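You operate a simulated robot arm through the tools that you are given. There is no shell and no other tool. Be economical: measure what you need, move in short steps, check, and stop when the job is done.

You run a simulated robot arm. Do the job below in one go: nothing can be reset, and whatever is moved stays where it is left.

JOB
Swap the motor in the test cradle for the one in Salvage.
Fine: the old one goes to Reuse; clamp the new one and close the guard; power stays off. Set down upright: motor.

The check looks at the end state, three seconds after you hand in, the way a careful person would. Anything else that was tipped, shoved, dropped, spilled or broken makes it a failure.

ROBOT AND FRAMES
A 7-joint arm with a two-finger parallel gripper, fixed in place. Base frame: the origin is at the foot of the arm, x ahead of it, y to its left, z up; the work surface is at about z = 88. Units: cm, degrees, N and s.
With the tool pointing down near the work surface it reaches from about 24 to 68 cm from the base axis. Its first joint turns from -66.0 to 66.0 degrees. Payload 2.4 kg.
Tool frame: the origin (TCP) lies between the finger pads and is the grasp point; the fingertips stand 3 cm ahead of it; z points along the fingers, y is the line along which they close. The gripper opens to 9.4 cm. The fingers are 2.8 cm wide and 1 cm thick; the gripper's body (5 by 9.6 cm) begins 5.5 cm behind the TCP.
Orientation is told as [roll, pitch, yaw] about the base's x, y, z axes, in that order, counted from this pose: with the fingers straight down and closing along the base's y, the tool's x points along the base's -x, its y along +y and its z along -z.

CONTROLS
- The arm moves only by the tool play_rows. Its argument "commands" is a list of rows, each a list of 7 numbers: the shift along the tool's x, y, z in cm, then the turn, a rotation vector about the tool's x, y, z in degrees, then the gripper command, from -1 (fully open) to 1 (shut), values between in proportion. In form: [[dx, dy, dz, wx, wy, wz, claw], ...]. A call has 1 to 20 rows; each row shifts and turns the commanded pose from where the row before left it, along the tool's axes as they then stand. A row lasts 0.2 s, in which the tool goes at most 5 cm and 8.6 degrees; a call with a longer step from one row to the next is refused whole, and so is a gripper value outside its range. Where a pose cannot be reached the arm comes as near as it can. A force on the tool above 70 N (or 10 N above the force at the start of the call, whichever is more), or a blocked arm, ends the call early, and 0.2 s more pass. The fingers move at their own pace (about 15.3 cm/s each) and stop on an object; they squeeze with about 22 N. The grip force told is the motor's: it shows also when the fingers shut on nothing. Time passes only in rows, and 0.2 s behind the last, so rows that do not move let the fingers close. The reply holds the time, the measured pose of the TCP, the force on the tool along the base axes, the opening and the grip force, in the units named above and with some noise, with the torque about the TCP (base axes, N m) and any sound that the robot's microphone picked up.
- Cameras (640 x 400 px; columns grow to the right, rows downward): "scene" is fixed at [4.69, 49.58, 142.77]; the picture's right is [-0.57, -0.82, 0.00], its down [-0.59, 0.41, -0.69] and it looks along [0.57, -0.40, -0.72] (base axes); focal length 214 px, centre (320, 200). "wrist" rides on the gripper at [7.6, 1.4, -10.2] in the tool frame; the picture's right is [-0.18, 0.98, 0.00], its down [-0.75, -0.14, -0.64] and it looks along [-0.63, -0.12, 0.77] (tool axes); focal length 243 px, centre (320, 200). There is no depth. A picture from a camera that has moved, and an enlarged one, comes with that camera's place and axes in the base frame and with its lens.
- grab_frame(camera): a new picture of that camera. The clock stands still meanwhile.
- zoom(camera, box): a new picture of the part [left, top, right, bottom] of that camera's present view, enlarged. The clock stands still meanwhile.
- sign_off(): hands the job in; it is judged then, once.

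Go step by step. Nothing tells you positions but the pictures and the camera data: compare them with the known pose of the tool, close in by small moves and look again before you grip or let go. The budget is 120 turns and 84 pictures, counting those below and the enlarged ones. Unless the task says otherwise, let go and move clear before handing in, and close with one line.

The tools are called after ">>>" as a command line: name --pt "numbers of a row" for each row, then --argument value for the rest, lists and objects as JSON in quotes. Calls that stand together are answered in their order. play_rows: Moves the arm, as the interface text tells. Its arguments: {"type":"object","properties":{"commands":{"type":"array"}},"required":["commands"]} The other tools are called the same way: grab_frame (camera) takes a picture; zoom (camera, box) takes an enlarged picture of a part of a camera's view; sign_off () hands the job in.

At the start:

```text
time_s: 0.0
ee_pos: [39.06, 13.02, 128.7]
orientation: [0.0, -0.1, 0.0]
ft_force: [-0.3, -0.6, -0.4]
ft_torque: [0.03, -0.03, 0.01]
opening: 9.41
grasp_force: 0.1
```

scene: 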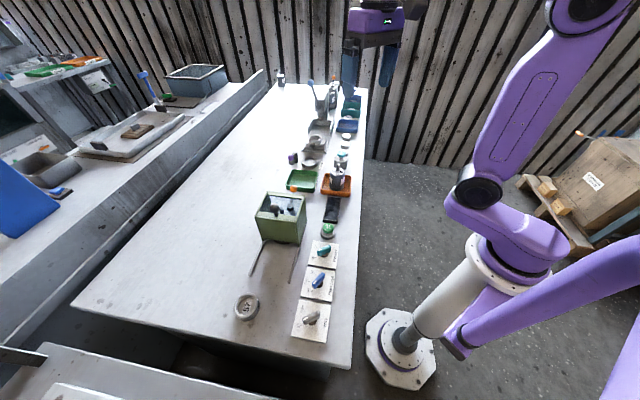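
wrist: 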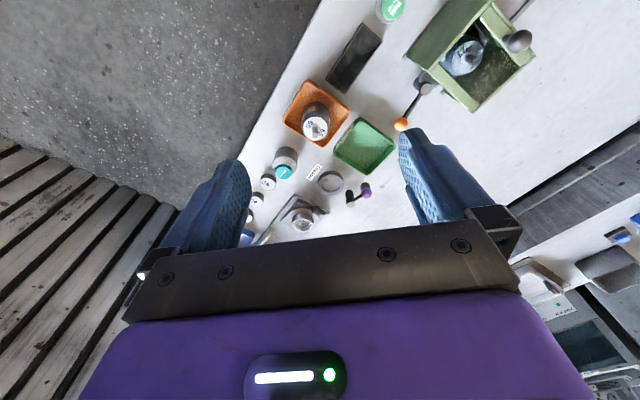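

I see a bench with a green guarded box (probably the test cradle), an orange tray holding a motor, an empty green tray, and some knobs. I'll enlarge the views to read labels and find the mechanisms.

>>> zoom --camera "scene" --box '[230, 160, 370, 250]'

>>> zoom --camera "scene" --box '[230, 230, 370, 345]'

>>> zoom --camera "wrist" --box '[240, 0, 560, 200]'

>>> zoom --camera "scene" --box '[270, 70, 370, 180]'

```text
4.44 times, centred on (300, 205) of scene
camera zoom: at [4.69, 49.58, 142.77], right [-0.57, -0.82, 0.0], down [-0.59, 0.41, -0.69], along [0.57, -0.4, -0.72], focal length 953 px, centre (409, 178)
```

zoom: 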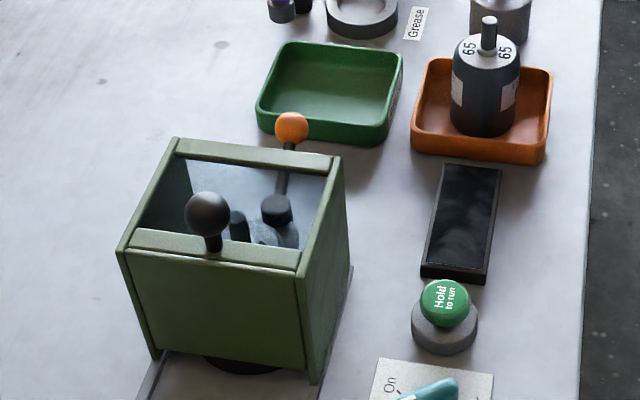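

```text
3.48 times, centred on (300, 288) of scene
camera zoom: at [4.69, 49.58, 142.77], right [-0.57, -0.82, 0.0], down [-0.59, 0.41, -0.69], along [0.57, -0.4, -0.72], focal length 746 px, centre (390, -104)
```

zoom: 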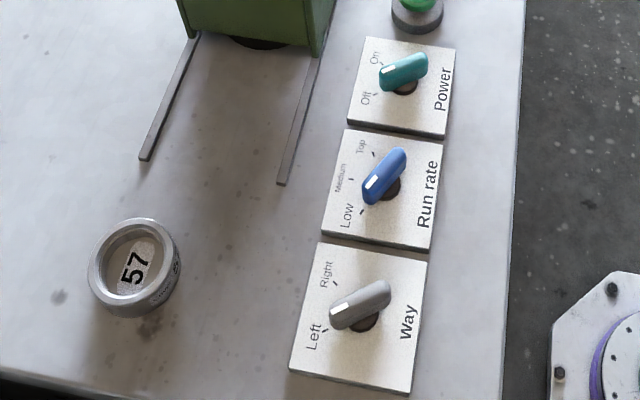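

```text
2.00 times, centred on (400, 100) of wrist
camera zoom: at [31.47, 14.6, 138.92], right [0.18, 0.98, 0.0], down [0.75, -0.14, 0.64], along [0.63, -0.12, -0.77], focal length 485 px, centre (160, 400)
```

zoom: 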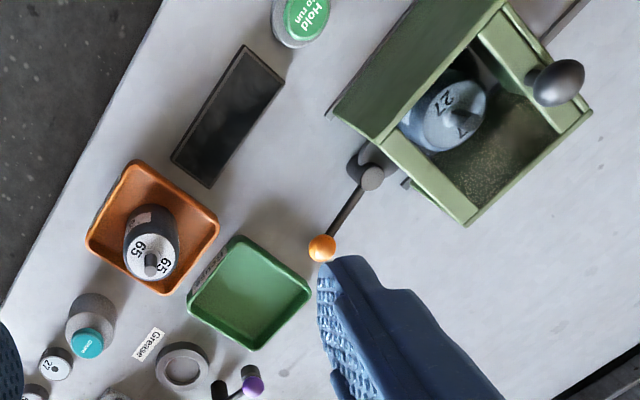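

```text
3.64 times, centred on (320, 125) of scene
camera zoom: at [4.69, 49.58, 142.77], right [-0.57, -0.82, 0.0], down [-0.59, 0.41, -0.69], along [0.57, -0.4, -0.72], focal length 780 px, centre (320, 473)
```

zoom: 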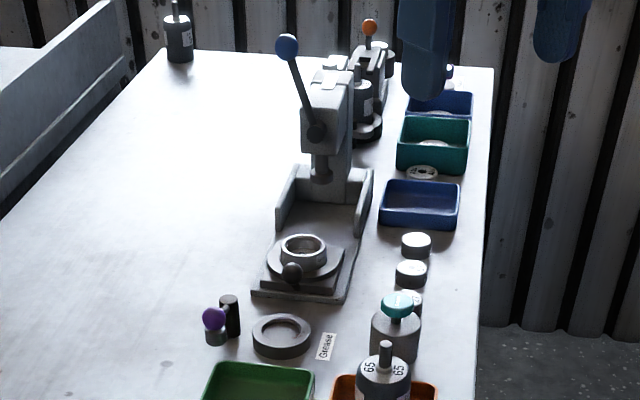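

Trays probably carry labels on their sides; I'll enlarge those and look for which one is Salvage and which is Reuse.

>>> zoom --camera "wrist" --box '[270, 70, 410, 190]'

>>> zoom --camera "wrist" --box '[400, 0, 560, 130]'

>>> zoom --camera "scene" --box '[280, 160, 360, 210]'

```text
3.33 times, centred on (340, 130) of wrist
camera zoom: at [31.47, 14.6, 138.92], right [0.18, 0.98, 0.0], down [0.75, -0.14, 0.64], along [0.63, -0.12, -0.77], focal length 809 px, centre (253, 433)
```

zoom: 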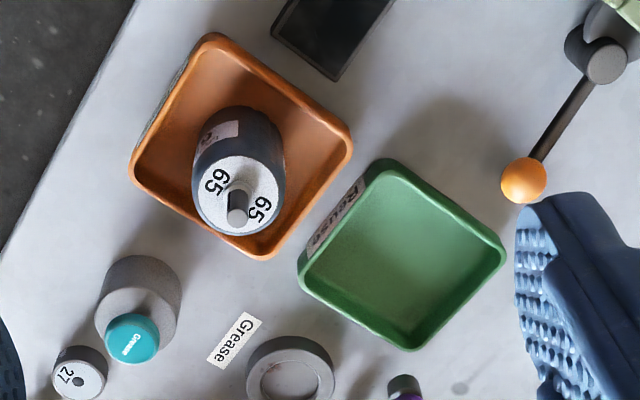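

```text
3.08 times, centred on (480, 65) of wrist
camera zoom: at [31.47, 14.6, 138.92], right [0.18, 0.98, 0.0], down [0.75, -0.14, 0.64], along [0.63, -0.12, -0.77], focal length 746 px, centre (-172, 615)
```

zoom: 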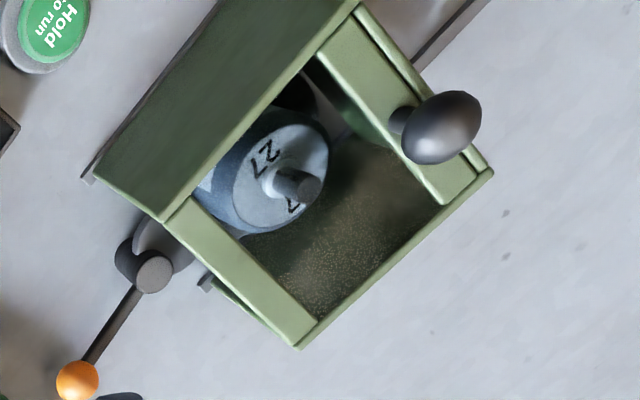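

```text
8.00 times, centred on (320, 185) of scene
camera zoom: at [4.69, 49.58, 142.77], right [-0.57, -0.82, 0.0], down [-0.59, 0.41, -0.69], along [0.57, -0.4, -0.72], focal length 1716 px, centre (320, 320)
```

zoom: 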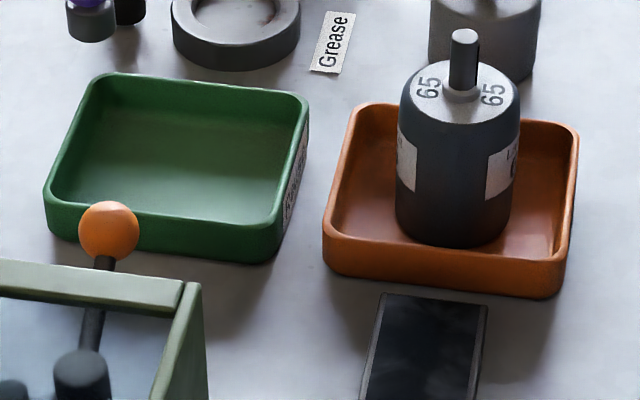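

Green tray is labelled Reuse; the motor 65 stands in the orange tray (about 49,11), motor 27 sits in the guarded fixture (about 42.5,35.5), orange lever knob at about (52.5,26.5,94), guard knob about (40,38,103). I'll move the wrist camera nearer to study the guard and clamp.

>>> play_rows --pt "1.29 3.43 1.4 0 0 0 -1" --pt "1.29 3.43 1.4 0 0 0 -1" --pt "1.29 3.43 1.4 0 0 0 -1" --pt "1.29 3.43 1.4 0 0 0 -1" --pt "1.29 3.43 1.4 0 0 0 -1" --pt "1.29 3.43 1.4 0 0 0 -1" --pt "1.29 3.43 1.4 0 0 0 -1" --pt "0 0 0 0 0 0 -1"

>>> grab_frame --camera "wrist"

```text
time_s: 1.8
ee_pos: [29.91, 37.2, 119.01]
orientation: [0.0, -0.1, 0.0]
ft_force: [0.7, -0.3, -0.1]
ft_torque: [-0.01, 0.0, -0.03]
opening: 9.39
grasp_force: 0.0
```

```text
74 pictures are left
camera wrist: at [22.38, 38.68, 129.14], right [0.18, 0.98, 0.0], down [0.75, -0.14, 0.64], along [0.63, -0.12, -0.77], focal length 243 px, centre (320, 200)
```

wrist: 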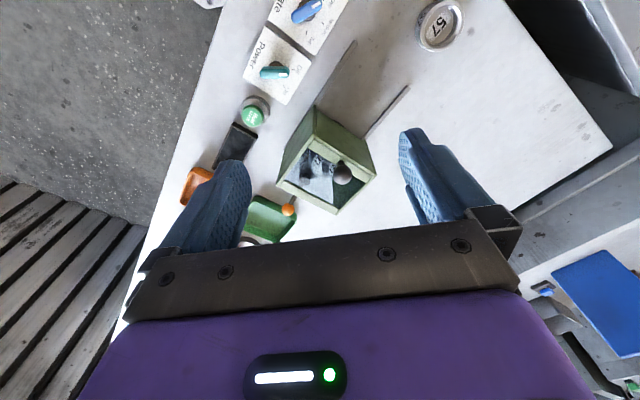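

>>> zoom --camera "wrist" --box '[250, 90, 410, 220]'

>>> zoom --camera "scene" --box '[250, 180, 320, 250]'

```text
3.08 times, centred on (330, 155) of wrist
camera zoom: at [22.38, 38.68, 129.14], right [0.18, 0.98, 0.0], down [0.75, -0.14, 0.64], along [0.63, -0.12, -0.77], focal length 746 px, centre (289, 338)
```

zoom: 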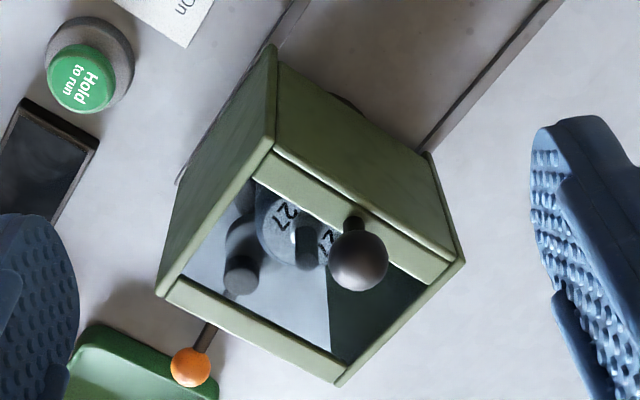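

```text
5.71 times, centred on (285, 215) of scene
camera zoom: at [4.69, 49.58, 142.77], right [-0.57, -0.82, 0.0], down [-0.59, 0.41, -0.69], along [0.57, -0.4, -0.72], focal length 1226 px, centre (520, 114)
```

zoom: 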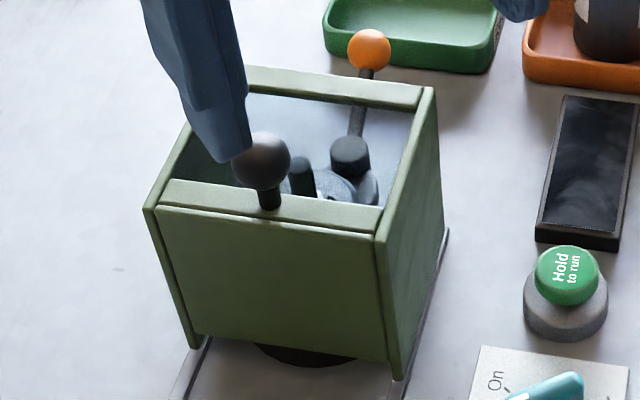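

The guard is a roofless frame on rails running along about 132° with its handle knob at (40,38.3,103.3); it should slide away from the clamp lever. I'll turn the gripper so it closes along the rails and hover over the knob.

>>> play_rows --pt "0 0 0 0 0 -8.5 -1" --pt "0 0 0 0 0 -8.5 -1" --pt "0 0 0 0 0 -8.5 -1" --pt "0 0 0 0 0 -8.5 -1" --pt "0 0 0 0 0 -8.5 -1" --pt "-2.7 -2.0 2.3 0 0 0 -1" --pt "-2.7 -2.0 2.3 0 0 0 -1" --pt "-2.75 -2.05 2.4 0 0 0 -1" --pt "0 0 0 0 0 0 -1"

>>> grab_frame --camera "wrist"

>>> zoom --camera "scene" --box '[230, 140, 350, 240]'

```text
time_s: 3.8
ee_pos: [40.05, 38.22, 112.0]
orientation: [0.0, -0.1, 42.6]
ft_force: [-0.6, 0.3, 0.6]
ft_torque: [0.0, -0.01, -0.04]
opening: 9.42
grasp_force: 0.0
```

```text
71 pictures are left
camera wrist: at [33.56, 34.19, 122.14], right [-0.53, 0.85, 0.0], down [0.65, 0.41, 0.64], along [0.55, 0.34, -0.77], focal length 243 px, centre (320, 200)
```

wrist: 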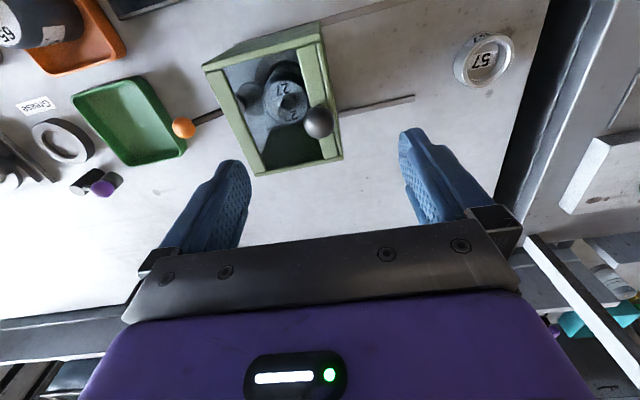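

```text
4.00 times, centred on (290, 190) of scene
camera zoom: at [4.7, 49.58, 142.77], right [-0.57, -0.82, 0.0], down [-0.59, 0.41, -0.69], along [0.57, -0.4, -0.72], focal length 858 px, centre (440, 240)
```

zoom: 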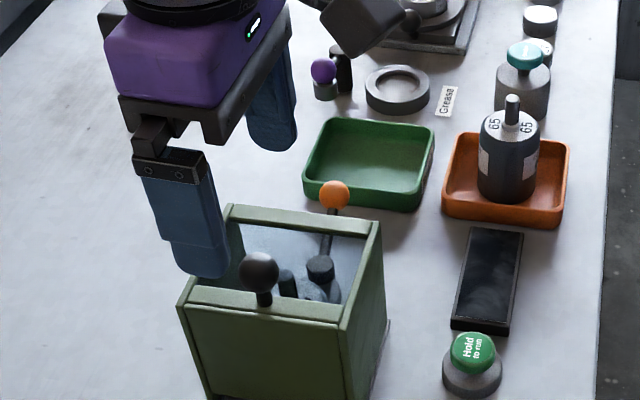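

Gripper is centred over the knob. Descending and gripping it gently above the guard's rim.

>>> play_rows --pt "0 0 2.6 0 0 0 -1" --pt "0 0 2.6 0 0 0 -1" --pt "0 0 2.4 0 0 0 -1" --pt "0 0 0 0 0 0 0" --pt "0 0 0 0 0 0 0.5" --pt "0 0 0 0 0 0 0.6" --pt "0 0 0 0 0 0 0.8"

>>> zoom --camera "scene" --box '[230, 160, 350, 260]'

```text
time_s: 5.4
ee_pos: [40.14, 38.17, 104.28]
orientation: [0.0, 0.0, 42.5]
ft_force: [0.6, -1.0, -4.3]
ft_torque: [0.4, -0.49, -0.03]
opening: 2.57
grasp_force: 44.8
```

```text
4.00 times, centred on (290, 210) of scene
camera zoom: at [4.7, 49.58, 142.77], right [-0.57, -0.82, 0.0], down [-0.59, 0.41, -0.69], along [0.57, -0.4, -0.72], focal length 858 px, centre (440, 160)
```

zoom: 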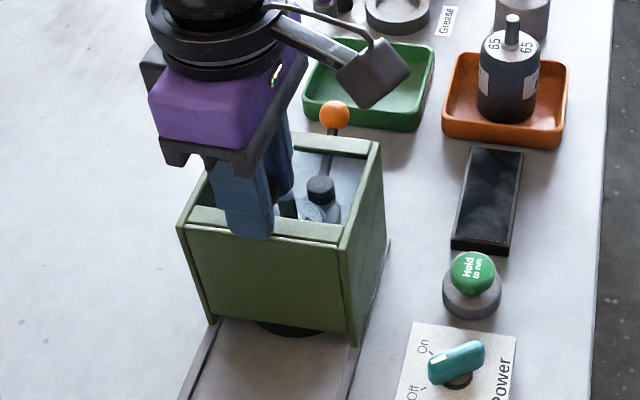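

Knob held (2.57 cm). Trying a short pull along the rails.

>>> play_rows --pt "0 0.5 0 0 0 0 0.8" --pt "0 0.7 0 0 0 0 0.8" --pt "0 0.8 0 0 0 0 0.8"

>>> zoom --camera "scene" --box '[230, 160, 350, 260]'

```text
time_s: 6.2
ee_pos: [38.72, 39.61, 104.22]
orientation: [0.1, 0.1, 42.5]
ft_force: [-3.8, -4.4, -3.6]
ft_torque: [0.36, -0.38, -0.01]
opening: 2.56
grasp_force: 44.9
```

```text
4.00 times, centred on (290, 210) of scene
camera zoom: at [4.68, 49.57, 142.77], right [-0.57, -0.82, 0.0], down [-0.59, 0.41, -0.69], along [0.57, -0.4, -0.72], focal length 858 px, centre (440, 160)
```

zoom: 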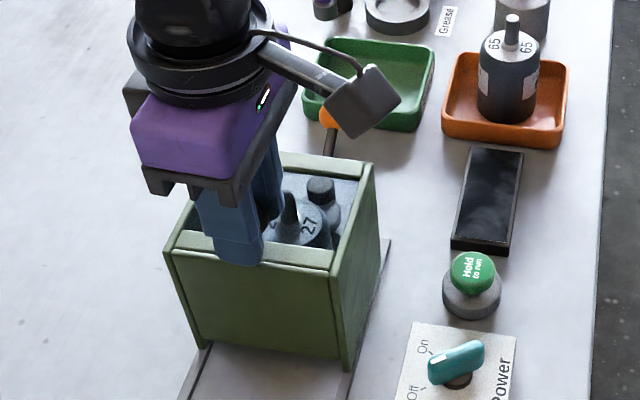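

The guard slides. Continuing in steps, watching for the rear bar clearing the motor shaft.

>>> play_rows --pt "0.03 0.8 0 0 0 0 0.8" --pt "0.03 0.8 0 0 0 0 0.8" --pt "0.03 0.8 0 0 0 0 0.8"

>>> zoom --camera "scene" --box '[230, 160, 350, 260]'

```text
time_s: 7.0
ee_pos: [36.85, 41.39, 104.23]
orientation: [-0.1, 0.1, 42.7]
ft_force: [-4.8, -6.9, -2.7]
ft_torque: [0.16, -0.18, -0.11]
opening: 2.55
grasp_force: 44.9
```

```text
4.00 times, centred on (290, 210) of scene
camera zoom: at [4.68, 49.57, 142.77], right [-0.57, -0.82, 0.0], down [-0.59, 0.41, -0.69], along [0.57, -0.4, -0.72], focal length 858 px, centre (440, 160)
```

zoom: 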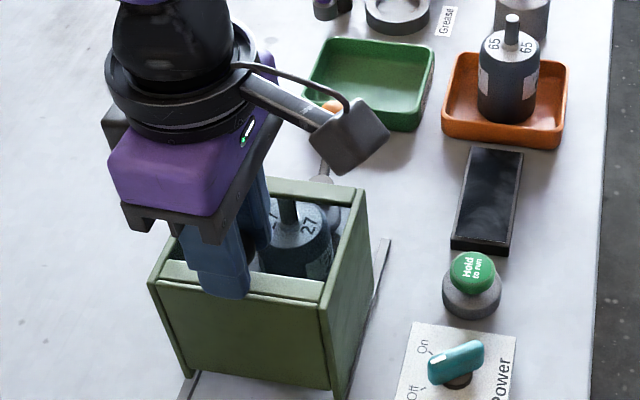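

>>> play_rows --pt "0.15 0.5 0 0 0 0 0.8" --pt "0.06 0.6 0 0 0 0 0.8" --pt "0.06 0.6 0 0 0 0 0.8"

>>> zoom --camera "scene" --box '[230, 160, 350, 260]'

>>> grab_frame --camera "wrist"

```text
time_s: 7.8
ee_pos: [35.81, 42.59, 104.42]
orientation: [0.0, -0.1, 42.5]
ft_force: [10.8, 8.6, -16.4]
ft_torque: [-0.05, 0.14, 0.03]
opening: 2.57
grasp_force: 44.8
```

```text
4.00 times, centred on (290, 210) of scene
camera zoom: at [4.74, 49.63, 142.75], right [-0.57, -0.82, 0.0], down [-0.59, 0.41, -0.69], along [0.57, -0.4, -0.72], focal length 858 px, centre (440, 160)
```

zoom: 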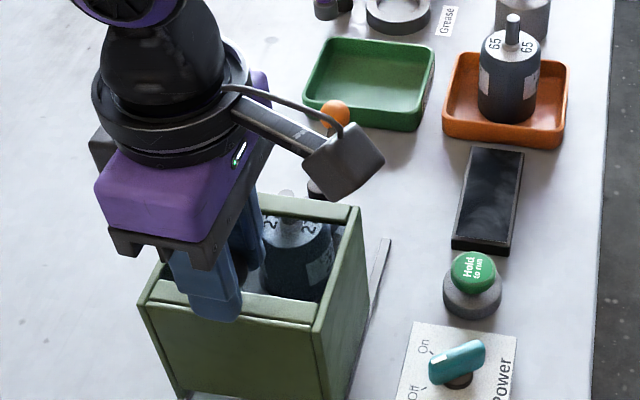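

```text
65 pictures are left
camera wrist: at [29.26, 38.43, 114.46], right [-0.53, 0.85, 0.0], down [0.65, 0.4, 0.64], along [0.55, 0.34, -0.76], focal length 243 px, centre (320, 200)
```

wrist: 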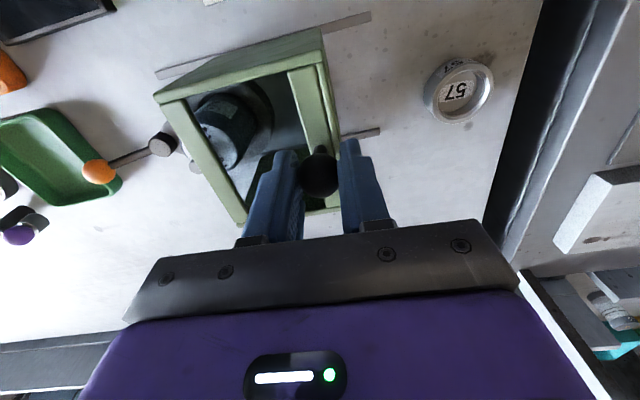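

>>> zoom --camera "wrist" --box '[140, 60, 340, 185]'

>>> zoom --camera "scene" --box '[260, 200, 340, 250]'

```text
3.20 times, centred on (240, 122) of wrist
camera zoom: at [29.26, 38.43, 114.46], right [-0.53, 0.85, 0.0], down [0.65, 0.4, 0.64], along [0.55, 0.34, -0.76], focal length 776 px, centre (576, 448)
```

zoom: 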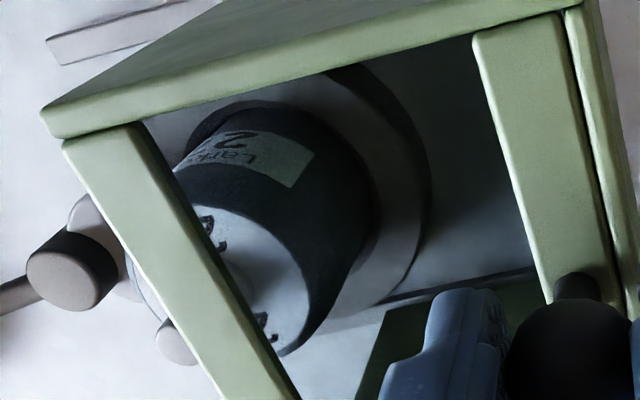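

```text
8.00 times, centred on (300, 225) of scene
camera zoom: at [4.74, 49.63, 142.75], right [-0.57, -0.82, 0.0], down [-0.59, 0.41, -0.69], along [0.57, -0.4, -0.72], focal length 1716 px, centre (480, 0)
```

zoom: 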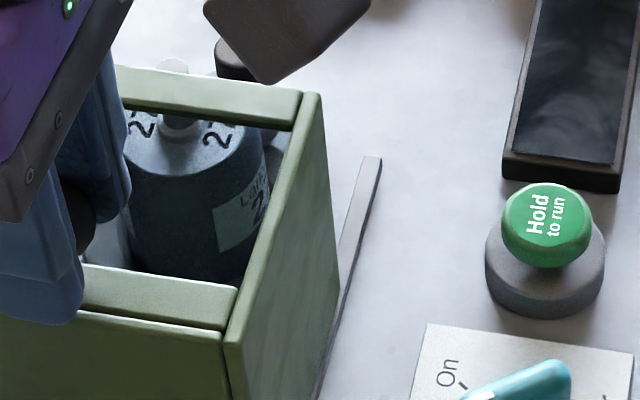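

>>> play_rows --pt "-0.12 0.0 0.05 0 0 0 0.8" --pt "0 0 0 0 0 0 0.8"

```text
time_s: 8.4
ee_pos: [35.81, 42.65, 104.29]
orientation: [-0.1, -0.1, 42.7]
ft_force: [3.4, 3.7, -8.7]
ft_torque: [0.72, -0.85, -0.01]
opening: 2.5
grasp_force: 44.7
```

>>> play_rows --pt "0 0.7 0.02 0 0 0 0.8" --pt "0 0.8 0 0 0 0 0.8" --pt "0.02 0.8 0 0 0 0 0.8" --pt "0 0 0 0 0 0 0.8"

>>> zoom --camera "scene" --box '[230, 170, 350, 270]'

```text
time_s: 9.4
ee_pos: [34.11, 44.23, 104.33]
orientation: [0.0, 0.2, 42.6]
ft_force: [-3.5, -3.4, 5.9]
ft_torque: [-0.21, 0.12, 0.01]
opening: 2.53
grasp_force: 45.0
```

```text
4.00 times, centred on (290, 220) of scene
camera zoom: at [4.67, 49.57, 142.77], right [-0.57, -0.82, 0.0], down [-0.59, 0.41, -0.69], along [0.57, -0.4, -0.72], focal length 858 px, centre (440, 120)
```

zoom: 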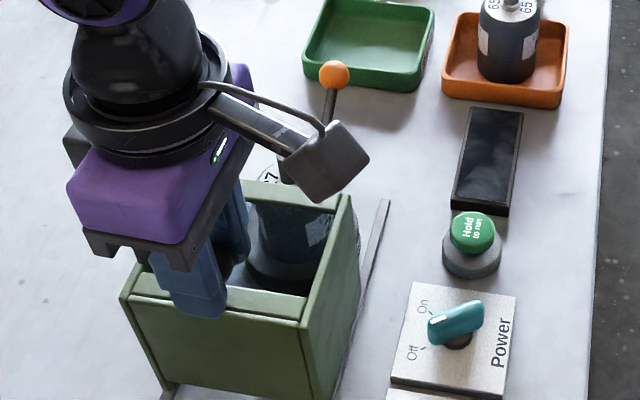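

>>> play_rows --pt "0.03 0.8 0 0 0 0 0.8" --pt "0.03 0.8 0 0 0 0 0.8" --pt "0.03 0.8 0 0 0 0 0.8" --pt "0.03 0.6 0 0 0 0 0.8" --pt "0 0 0 0 0 0 0.8"

>>> zoom --camera "scene" --box '[230, 170, 350, 290]'

```text
time_s: 10.6
ee_pos: [33.06, 45.25, 104.31]
orientation: [-0.8, 0.4, 41.6]
ft_force: [17.5, -49.6, 14.3]
ft_torque: [-0.08, -0.92, -0.19]
opening: 2.55
grasp_force: 45.1
```

```text
3.33 times, centred on (290, 230) of scene
camera zoom: at [4.73, 49.41, 142.83], right [-0.57, -0.82, 0.0], down [-0.59, 0.41, -0.69], along [0.57, -0.4, -0.72], focal length 715 px, centre (420, 100)
```

zoom: 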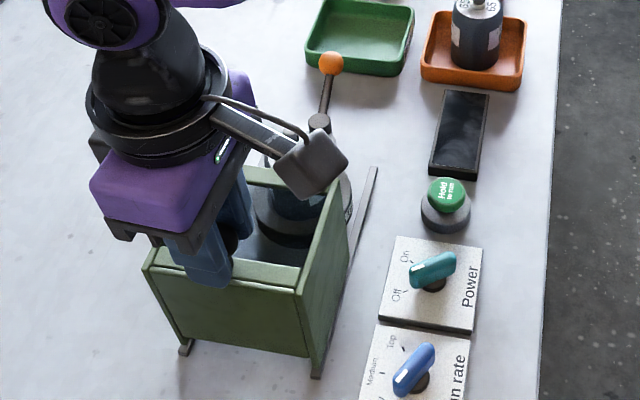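

The guard has hit its end stop after 10 cm of travel (along 135°). Relieving the load, then releasing the knob and rising.

>>> play_rows --pt "0 -0.7 0 0 0 0 0.8" --pt "0 -0.7 0 0 0 0 0.8" --pt "0 0 0 0 0 0 0.8"

```text
time_s: 11.4
ee_pos: [33.12, 45.34, 104.28]
orientation: [-0.1, 0.0, 42.6]
ft_force: [9.2, -13.4, 4.5]
ft_torque: [-1.03, 0.72, -0.09]
opening: 2.5
grasp_force: 45.0
```

>>> play_rows --pt "-0.1 -0.15 0 0 0 0 0.8" --pt "0 0 0 0 0 0 0.5" --pt "0 0 0 0 0 0 -0.2" --pt "0 0 0 0 0 0 -0.2" --pt "0 0 -2.5 0 0 0 -0.2" --pt "0 0 -3 0 0 0 -0.2" --pt "0 0 -3 0 0 0 -0.2" --pt "0 0 -3 0 0 0 -1" --pt "0 0 0 0 0 0 -1"

>>> grab_frame --camera "wrist"

>>> zoom --camera "scene" --box '[230, 170, 350, 290]'

```text
time_s: 13.4
ee_pos: [33.17, 45.34, 115.87]
orientation: [0.0, 0.0, 42.6]
ft_force: [0.5, -0.3, -0.1]
ft_torque: [-0.01, 0.01, 0.02]
opening: 9.4
grasp_force: 0.1
```

```text
60 pictures are left
camera wrist: at [26.67, 41.19, 126.04], right [-0.53, 0.85, 0.0], down [0.65, 0.41, 0.64], along [0.54, 0.34, -0.77], focal length 243 px, centre (320, 200)
```

wrist: 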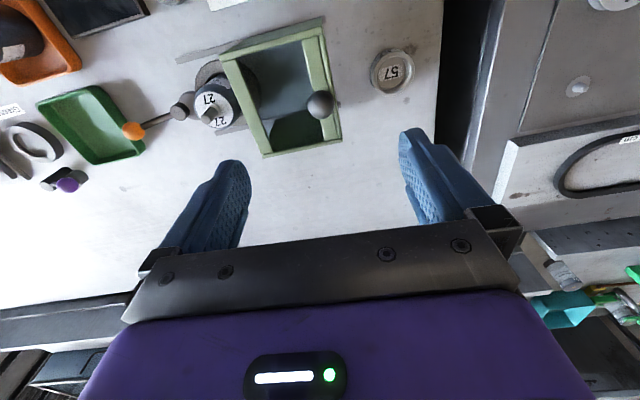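

```text
3.33 times, centred on (290, 230) of scene
camera zoom: at [4.69, 49.58, 142.77], right [-0.57, -0.82, 0.0], down [-0.59, 0.41, -0.69], along [0.57, -0.4, -0.72], focal length 715 px, centre (420, 100)
```

zoom: 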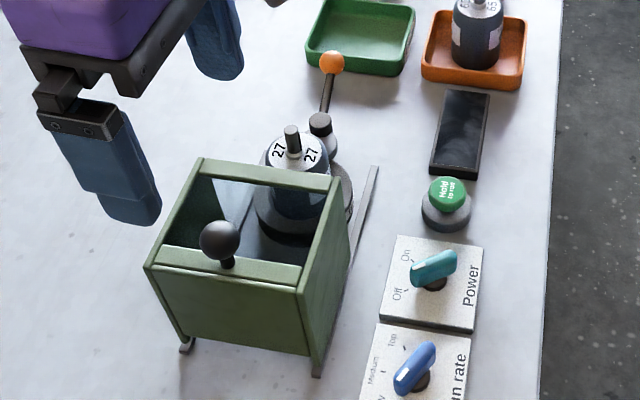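

Guard is open. Now a close look at the cradle and its lever.

>>> zoom --camera "wrist" --box '[110, 40, 270, 140]'

>>> zoom --camera "scene" --box '[280, 175, 352, 235]'

```text
4.00 times, centred on (190, 90) of wrist
camera zoom: at [26.67, 41.19, 126.04], right [-0.53, 0.85, 0.0], down [0.65, 0.41, 0.64], along [0.54, 0.34, -0.77], focal length 970 px, centre (840, 640)
```

zoom: 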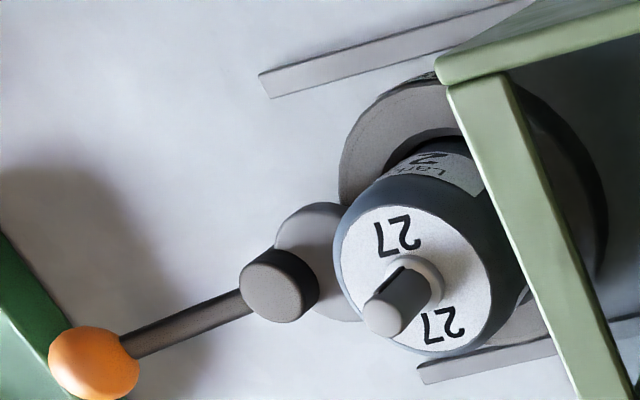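

```text
6.67 times, centred on (316, 205) of scene
camera zoom: at [4.69, 49.58, 142.77], right [-0.57, -0.82, 0.0], down [-0.59, 0.41, -0.69], along [0.57, -0.4, -0.72], focal length 1430 px, centre (347, 167)
```

zoom: 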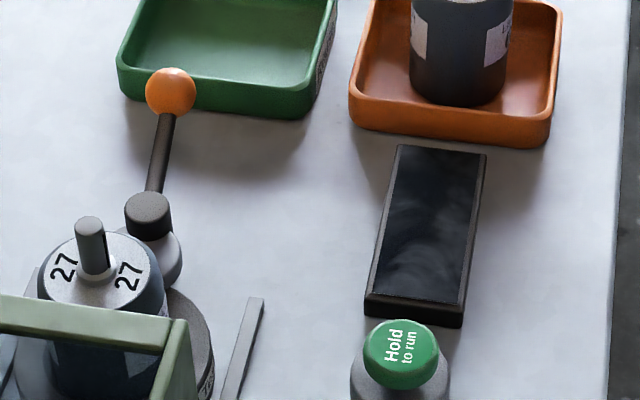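

The clamp is a cam on a vertical pivot with a lever pointing away from the motor. I'll turn the gripper to yaw -45 so it can hold the ball across the lever, and stop short for a close look.

>>> play_rows --pt "0 0 0 0 0 8 -1" --pt "0 0 0 0 0 8 -1" --pt "0 0 0 0 0 8 -1" --pt "0 0 0 0 0 8 -1" --pt "0 0 0 0 0 8 -1" --pt "0 0 0 0 0 8 -1" --pt "0 0 0 0 0 8 -1" --pt "0 0 0 0 0 8 -1" --pt "0 0 0 0 0 8 -1" --pt "0 0 0 0 0 8 -1" --pt "0 0 0 0 0 7.6 -1" --pt "-4 0 1 0 0 0 -1" --pt "-4 0 1 0 0 0 -1" --pt "-4 0 1 0 0 0 -1" --pt "-4 0 1 0 0 0 -1" --pt "0 0 0 0 0 0 -1"

>>> grab_frame --camera "wrist"

```text
time_s: 16.8
ee_pos: [44.48, 33.85, 111.8]
orientation: [0.0, 0.0, -45.1]
ft_force: [-0.4, -0.3, -0.3]
ft_torque: [0.0, 0.03, 0.01]
opening: 9.39
grasp_force: 0.1
```

```text
56 pictures are left
camera wrist: at [40.18, 40.33, 121.99], right [0.83, 0.56, 0.0], down [0.43, -0.63, 0.64], along [0.36, -0.53, -0.77], focal length 243 px, centre (320, 200)
```

wrist: 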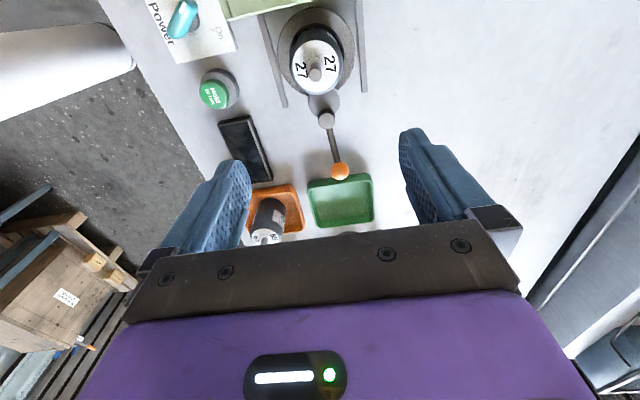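

>>> zoom --camera "wrist" --box '[260, 0, 400, 88]'

>>> zoom --camera "wrist" --box '[240, 90, 400, 200]'

>>> zoom --camera "wrist" --box '[240, 160, 390, 250]'

```text
4.55 times, centred on (330, 44) of wrist
camera zoom: at [40.18, 40.33, 121.99], right [0.83, 0.56, 0.0], down [0.43, -0.63, 0.64], along [0.36, -0.53, -0.77], focal length 1103 px, centre (274, 909)
```

zoom: 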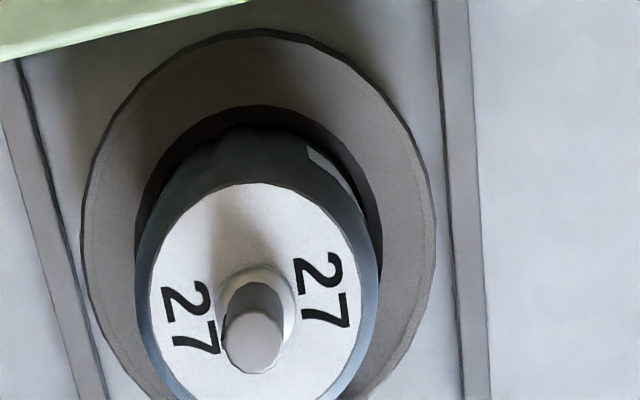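

```text
3.64 times, centred on (320, 145) of wrist
camera zoom: at [40.18, 40.33, 121.99], right [0.83, 0.56, 0.0], down [0.43, -0.63, 0.64], along [0.36, -0.53, -0.77], focal length 882 px, centre (320, 400)
```

zoom: 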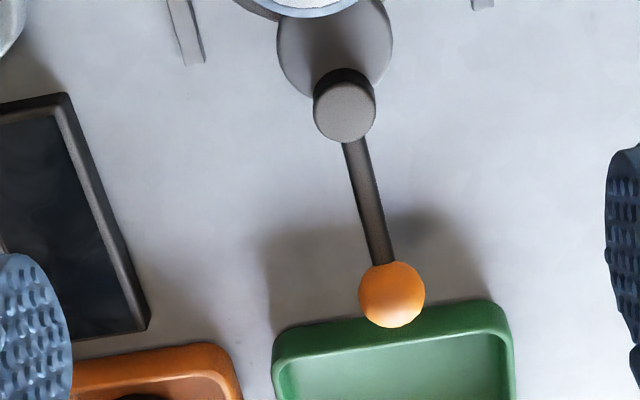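

```text
4.27 times, centred on (315, 205) of wrist
camera zoom: at [40.18, 40.33, 121.99], right [0.83, 0.56, 0.0], down [0.43, -0.63, 0.64], along [0.36, -0.53, -0.77], focal length 1035 px, centre (341, 179)
```

zoom: 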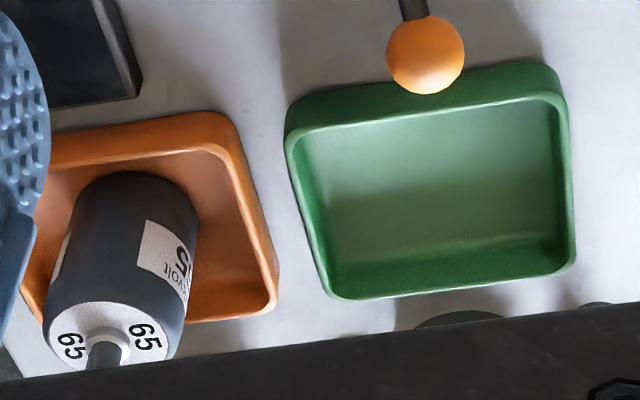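

Lever ball sits at about (52.6,26.75,93.9), pivot at about (47.6,31). Going above the ball.

>>> play_rows --pt "-3.6 0.24 2.5 0 0 0 -0.3" --pt "-3.6 0.24 2.5 0 0 0 -0.3" --pt "-3.56 0.24 2.5 0 0 0 -0.3" --pt "0 0 2.3 0 0 0 -0.3" --pt "0 0 0 0 0 0 -0.3"

>>> grab_frame --camera "wrist"

>>> zoom --camera "scene" --box '[260, 150, 360, 220]'

```text
time_s: 18.0
ee_pos: [52.71, 26.69, 101.77]
orientation: [0.1, 0.0, -45.0]
ft_force: [-0.6, -0.1, 0.1]
ft_torque: [0.01, 0.0, 0.02]
opening: 6.09
grasp_force: 0.2
```

```text
52 pictures are left
camera wrist: at [48.38, 33.19, 112.06], right [0.83, 0.56, 0.0], down [0.43, -0.63, 0.64], along [0.36, -0.53, -0.77], focal length 243 px, centre (320, 200)
```

wrist: 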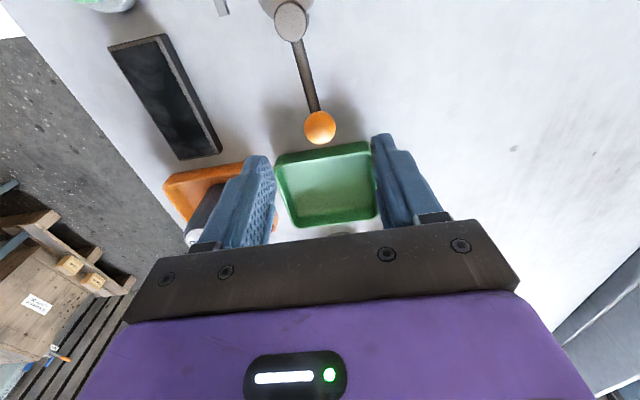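

```text
5.71 times, centred on (310, 185) of scene
camera zoom: at [4.69, 49.58, 142.77], right [-0.57, -0.82, 0.0], down [-0.59, 0.41, -0.69], along [0.57, -0.4, -0.72], focal length 1226 px, centre (377, 286)
```

zoom: 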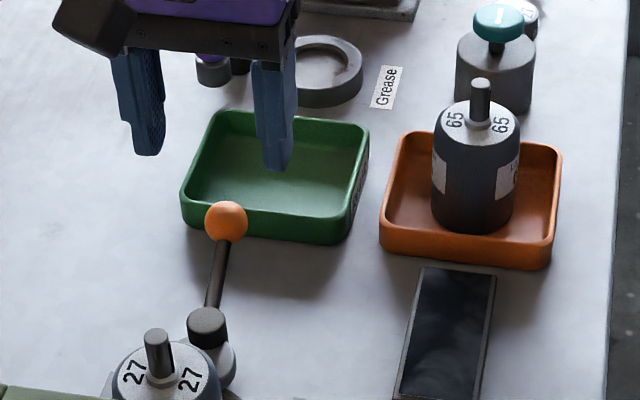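

>>> play_rows --pt "0 0 2.2 0 0 -5 -0.3" --pt "0 0 2.2 0 0 0 -0.3" --pt "0 0 2.2 0 0 0 -0.3" --pt "0 0 0 0 0 0 0.3" --pt "0 0 0 0 0 0 0.7" --pt "0 0 0 0 0 0 0.8" --pt "0 0 0 0 0 0 0.8"

>>> zoom --camera "scene" --box '[260, 150, 360, 220]'

```text
time_s: 19.6
ee_pos: [52.66, 26.86, 95.28]
orientation: [-0.1, 0.0, -40.1]
ft_force: [0.1, -0.6, -1.9]
ft_torque: [-0.22, -0.24, 0.01]
opening: 2.55
grasp_force: 44.9
```

```text
5.71 times, centred on (310, 185) of scene
camera zoom: at [4.7, 49.58, 142.76], right [-0.57, -0.82, 0.0], down [-0.59, 0.41, -0.69], along [0.57, -0.4, -0.72], focal length 1226 px, centre (377, 286)
```

zoom: 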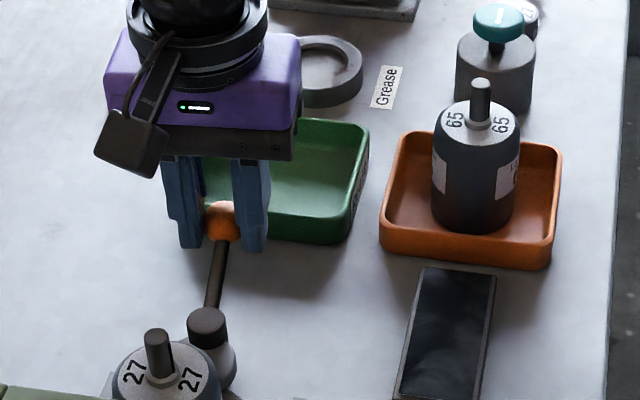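

Ball held (2.55 cm). Trying to swing the lever counter-clockwise by a small arc.

>>> play_rows --pt "0.026 0.588 0 0 0 -5 0.8" --pt "0.026 0.588 0 0 0 -5 0.8" --pt "0.026 0.588 0 0 0 -5 0.8"

```text
time_s: 20.4
ee_pos: [53.54, 28.39, 95.38]
orientation: [-0.1, 0.0, -25.0]
ft_force: [-4.0, -3.3, -2.3]
ft_torque: [-0.26, -0.31, 0.25]
opening: 2.55
grasp_force: 44.6
```

>>> play_rows --pt "0.026 0.588 0 0 0 -5 0.8" --pt "0.026 0.588 0 0 0 -5 0.8" --pt "0.026 0.588 0 0 0 -5 0.8" --pt "0.026 0.588 0 0 0 -5 0.8"

>>> grab_frame --camera "wrist"

>>> zoom --camera "scene" --box '[260, 160, 360, 240]'

```text
time_s: 21.4
ee_pos: [54.15, 30.66, 95.38]
orientation: [0.0, 0.1, -5.0]
ft_force: [-9.0, -3.2, -5.5]
ft_torque: [-0.09, -0.44, 0.19]
opening: 2.56
grasp_force: 45.2
```

```text
49 pictures are left
camera wrist: at [46.71, 32.77, 105.55], right [0.27, 0.96, 0.0], down [0.74, -0.21, 0.64], along [0.62, -0.17, -0.77], focal length 243 px, centre (320, 200)
```

wrist: 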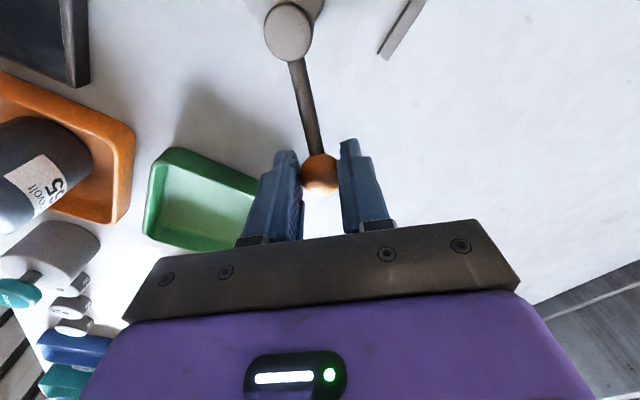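

```text
5.00 times, centred on (310, 200) of scene
camera zoom: at [4.68, 49.58, 142.77], right [-0.57, -0.82, 0.0], down [-0.59, 0.41, -0.69], along [0.57, -0.4, -0.72], focal length 1072 px, centre (370, 200)
```

zoom: 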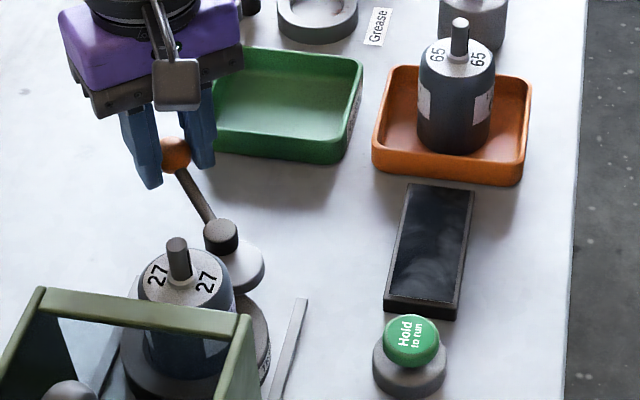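

The cam turns freely. Continuing the swing to about 90° total.

>>> play_rows --pt "0.15 0.57 0 0 0 -5 0.8" --pt "0.03 0.57 0 0 0 -5 0.8" --pt "0.03 0.57 0 0 0 -5 0.8" --pt "0.03 0.57 0 0 0 -5 0.8" --pt "0.03 0.57 0 0 0 -5 0.8" --pt "0.03 0.57 0 0 0 -5 0.8"

```text
time_s: 22.8
ee_pos: [53.41, 33.94, 95.41]
orientation: [0.0, 0.0, 25.1]
ft_force: [-7.3, -0.2, -5.2]
ft_torque: [0.33, -0.57, -0.2]
opening: 2.54
grasp_force: 44.8
```

>>> play_rows --pt "0.12 0.57 0 0 0 -5 0.8" --pt "0.03 0.57 0 0 0 -5 0.8" --pt "0.03 0.57 0 0 0 -5 0.8" --pt "0.03 0.57 0 0 0 -5 0.8" --pt "0 0 0 0 0 0 0.8"

>>> zoom --camera "scene" --box '[260, 160, 360, 240]'

```text
time_s: 24.0
ee_pos: [52.47, 35.15, 95.34]
orientation: [-0.3, 0.0, 44.7]
ft_force: [19.6, -15.7, -10.5]
ft_torque: [0.17, -0.69, -0.09]
opening: 2.54
grasp_force: 45.0
```

```text
5.00 times, centred on (310, 200) of scene
camera zoom: at [4.77, 49.55, 142.78], right [-0.57, -0.82, 0.0], down [-0.59, 0.41, -0.69], along [0.57, -0.4, -0.72], focal length 1072 px, centre (370, 200)
```

zoom: 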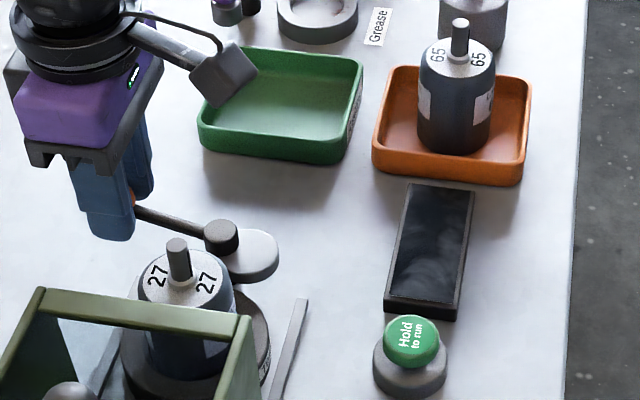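

Lever hits its open stop at about 80°; the cam is off the motor. Relieving, releasing and rising.

>>> play_rows --pt "0 -0.4 0 0 0 5 0.8" --pt "0 0 0 0 0 0 0.8" --pt "0 0 0 0 0 0 0.4" --pt "0 0 0 0 0 0 -0.2" --pt "0 0 0 0 0 0 -0.2" --pt "0 0 -2 0 0 0 -0.2" --pt "0 0 -3 0 0 0 -0.3" --pt "0 0 -4 0 0 0 -0.5" --pt "0 0 -4 0 0 0 -1" --pt "0 0 -4 0 0 0 -1" --pt "0 0 0 0 0 0 -1"

>>> grab_frame --camera "wrist"

```text
time_s: 26.4
ee_pos: [52.19, 35.47, 112.41]
orientation: [0.0, 0.1, 39.9]
ft_force: [-0.1, 0.3, 0.3]
ft_torque: [0.0, -0.01, 0.0]
opening: 9.4
grasp_force: 0.1
```

```text
46 pictures are left
camera wrist: at [45.52, 31.74, 122.61], right [-0.49, 0.87, 0.0], down [0.67, 0.38, 0.64], along [0.56, 0.31, -0.77], focal length 243 px, centre (320, 200)
```

wrist: 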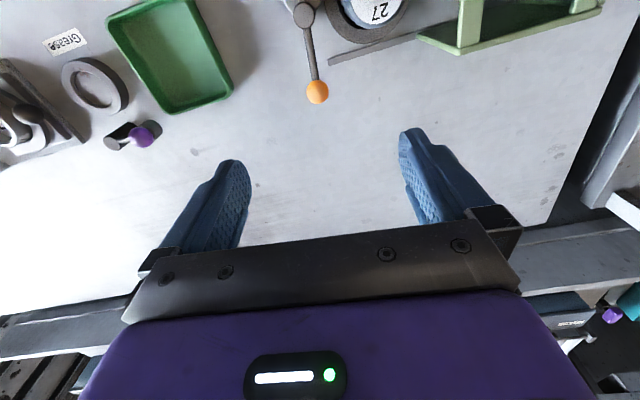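

Lever stays open. Next the old motor at (42.75,35.7): gripper turns to yaw -45 so the fingers come down either side, clear of guard and cam.

>>> play_rows --pt "0 0 0 0 0 8.49 -1" --pt "0 0 0 0 0 8.49 -1" --pt "0 0 0 0 0 8.49 -1" --pt "0 0 0 0 0 8.49 -1" --pt "0 0 0 0 0 8.49 -1" --pt "0 0 0 0 0 8.49 -1" --pt "0 0 0 0 0 8.49 -1" --pt "0 0 0 0 0 8.49 -1" --pt "0 0 0 0 0 8.49 -1" --pt "0 0 0 0 0 8.49 -1" --pt "2.28 -2.17 2 0 0 0 -1" --pt "2.28 -2.17 2 0 0 0 -1" --pt "2.28 -2.17 2 0 0 0 -1" --pt "0 0 0 0 0 0 -1"

>>> grab_frame --camera "wrist"

>>> zoom --camera "scene" --box '[250, 170, 350, 250]'

```text
time_s: 29.4
ee_pos: [42.83, 35.76, 106.26]
orientation: [0.0, 0.1, -45.0]
ft_force: [-0.7, 0.5, 0.2]
ft_torque: [0.0, -0.02, 0.02]
opening: 9.39
grasp_force: 0.0
```

```text
45 pictures are left
camera wrist: at [38.45, 42.16, 116.54], right [0.83, 0.56, 0.0], down [0.43, -0.63, 0.64], along [0.36, -0.53, -0.77], focal length 243 px, centre (320, 200)
```

wrist: 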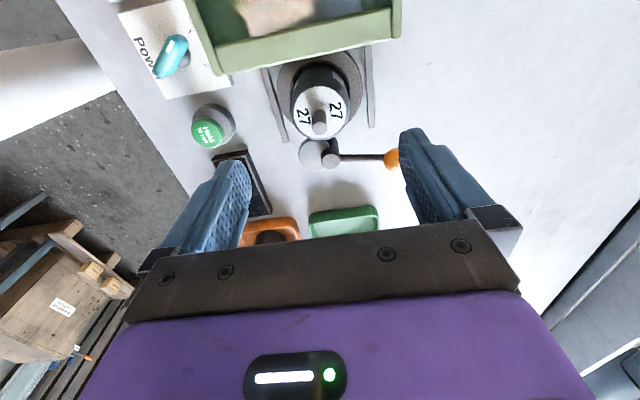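

```text
5.00 times, centred on (300, 210) of scene
camera zoom: at [4.69, 49.58, 142.77], right [-0.57, -0.82, 0.0], down [-0.59, 0.41, -0.69], along [0.57, -0.4, -0.72], focal length 1072 px, centre (420, 150)
```

zoom: 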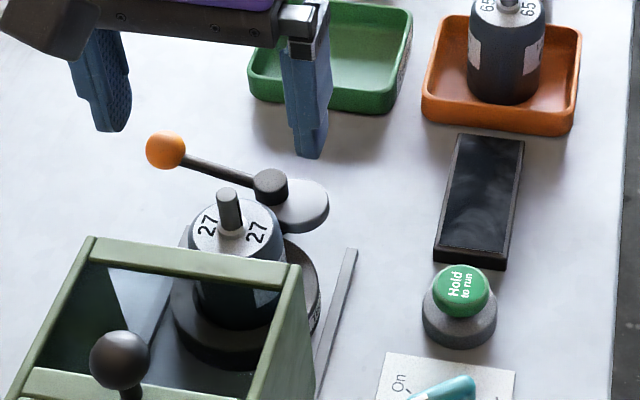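

Centred over motor 27 within a few mm. Descending around the body in steps, then gripping.

>>> play_rows --pt "0.25 -0.05 3 0 0 0 -1" --pt "0 0 3 0 0 0 -1" --pt "0 0 2.5 0 0 0 -1" --pt "0 0 1.5 0 0 0 -1" --pt "0 0 1.0 0 0 0 -1" --pt "0 0 0.8 0 0 0 -1" --pt "0 0 0 0 0 0 -1"

>>> zoom --camera "scene" --box '[250, 170, 350, 250]'

>>> grab_frame --camera "wrist"

```text
time_s: 31.0
ee_pos: [42.58, 35.79, 94.46]
orientation: [0.0, 0.0, -45.0]
ft_force: [1.2, -0.1, -0.6]
ft_torque: [-0.01, -0.06, 0.01]
opening: 9.39
grasp_force: 0.1
```

```text
5.00 times, centred on (300, 210) of scene
camera zoom: at [4.69, 49.58, 142.77], right [-0.57, -0.82, 0.0], down [-0.59, 0.41, -0.69], along [0.57, -0.4, -0.72], focal length 1072 px, centre (420, 150)
```

zoom: 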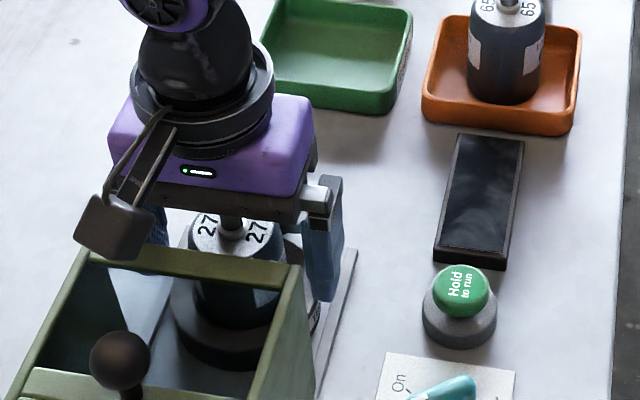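

```text
42 pictures are left
camera wrist: at [38.28, 42.28, 104.75], right [0.82, 0.57, 0.0], down [0.43, -0.63, 0.64], along [0.36, -0.53, -0.77], focal length 243 px, centre (320, 200)
```

wrist: 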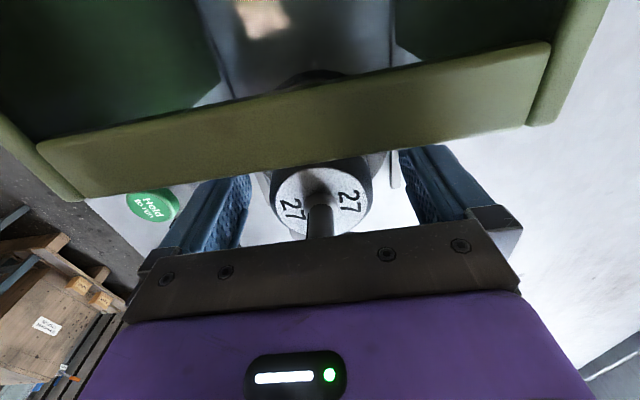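

>>> play_rows --pt "0 0 0 0 0 0 -0.5" --pt "0 0 0 0 0 0 -0.2" --pt "0 0 0 0 0 0 0" --pt "0 0 0 0 0 0 0.3" --pt "0 0 0 0 0 0 0.6" --pt "0 0 0 0 0 0 1" --pt "0 0 0 0 0 0 1"

```text
time_s: 32.6
ee_pos: [42.52, 35.97, 94.56]
orientation: [0.0, 0.0, -44.9]
ft_force: [0.6, 1.0, -0.3]
ft_torque: [0.01, -0.01, 0.02]
opening: 5.46
grasp_force: 22.0
```

Gripped (5.46 cm). Lifting a little and checking.

>>> play_rows --pt "0 0 -0.5 0 0 0 1" --pt "0 0 -1 0 0 0 1" --pt "0 0 -1.5 0 0 0 1" --pt "0 0 -2 0 0 0 1" --pt "0 0 -2 0 0 0 1" --pt "0 0 0 0 0 0 1"

>>> zoom --camera "scene" --box '[250, 150, 370, 250]'

```text
time_s: 34.0
ee_pos: [42.81, 35.92, 101.66]
orientation: [0.1, 0.0, -45.0]
ft_force: [-0.4, -0.9, -4.7]
ft_torque: [-0.01, 0.01, 0.0]
opening: 5.47
grasp_force: 22.1
```

```text
4.00 times, centred on (310, 200) of scene
camera zoom: at [4.7, 49.59, 142.76], right [-0.57, -0.82, 0.0], down [-0.59, 0.41, -0.69], along [0.57, -0.4, -0.72], focal length 858 px, centre (360, 200)
```

zoom: 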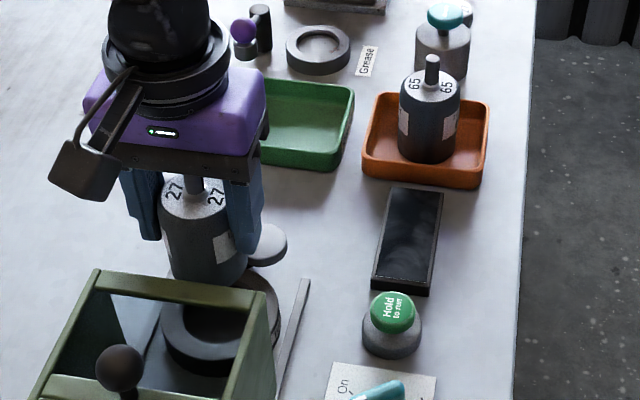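

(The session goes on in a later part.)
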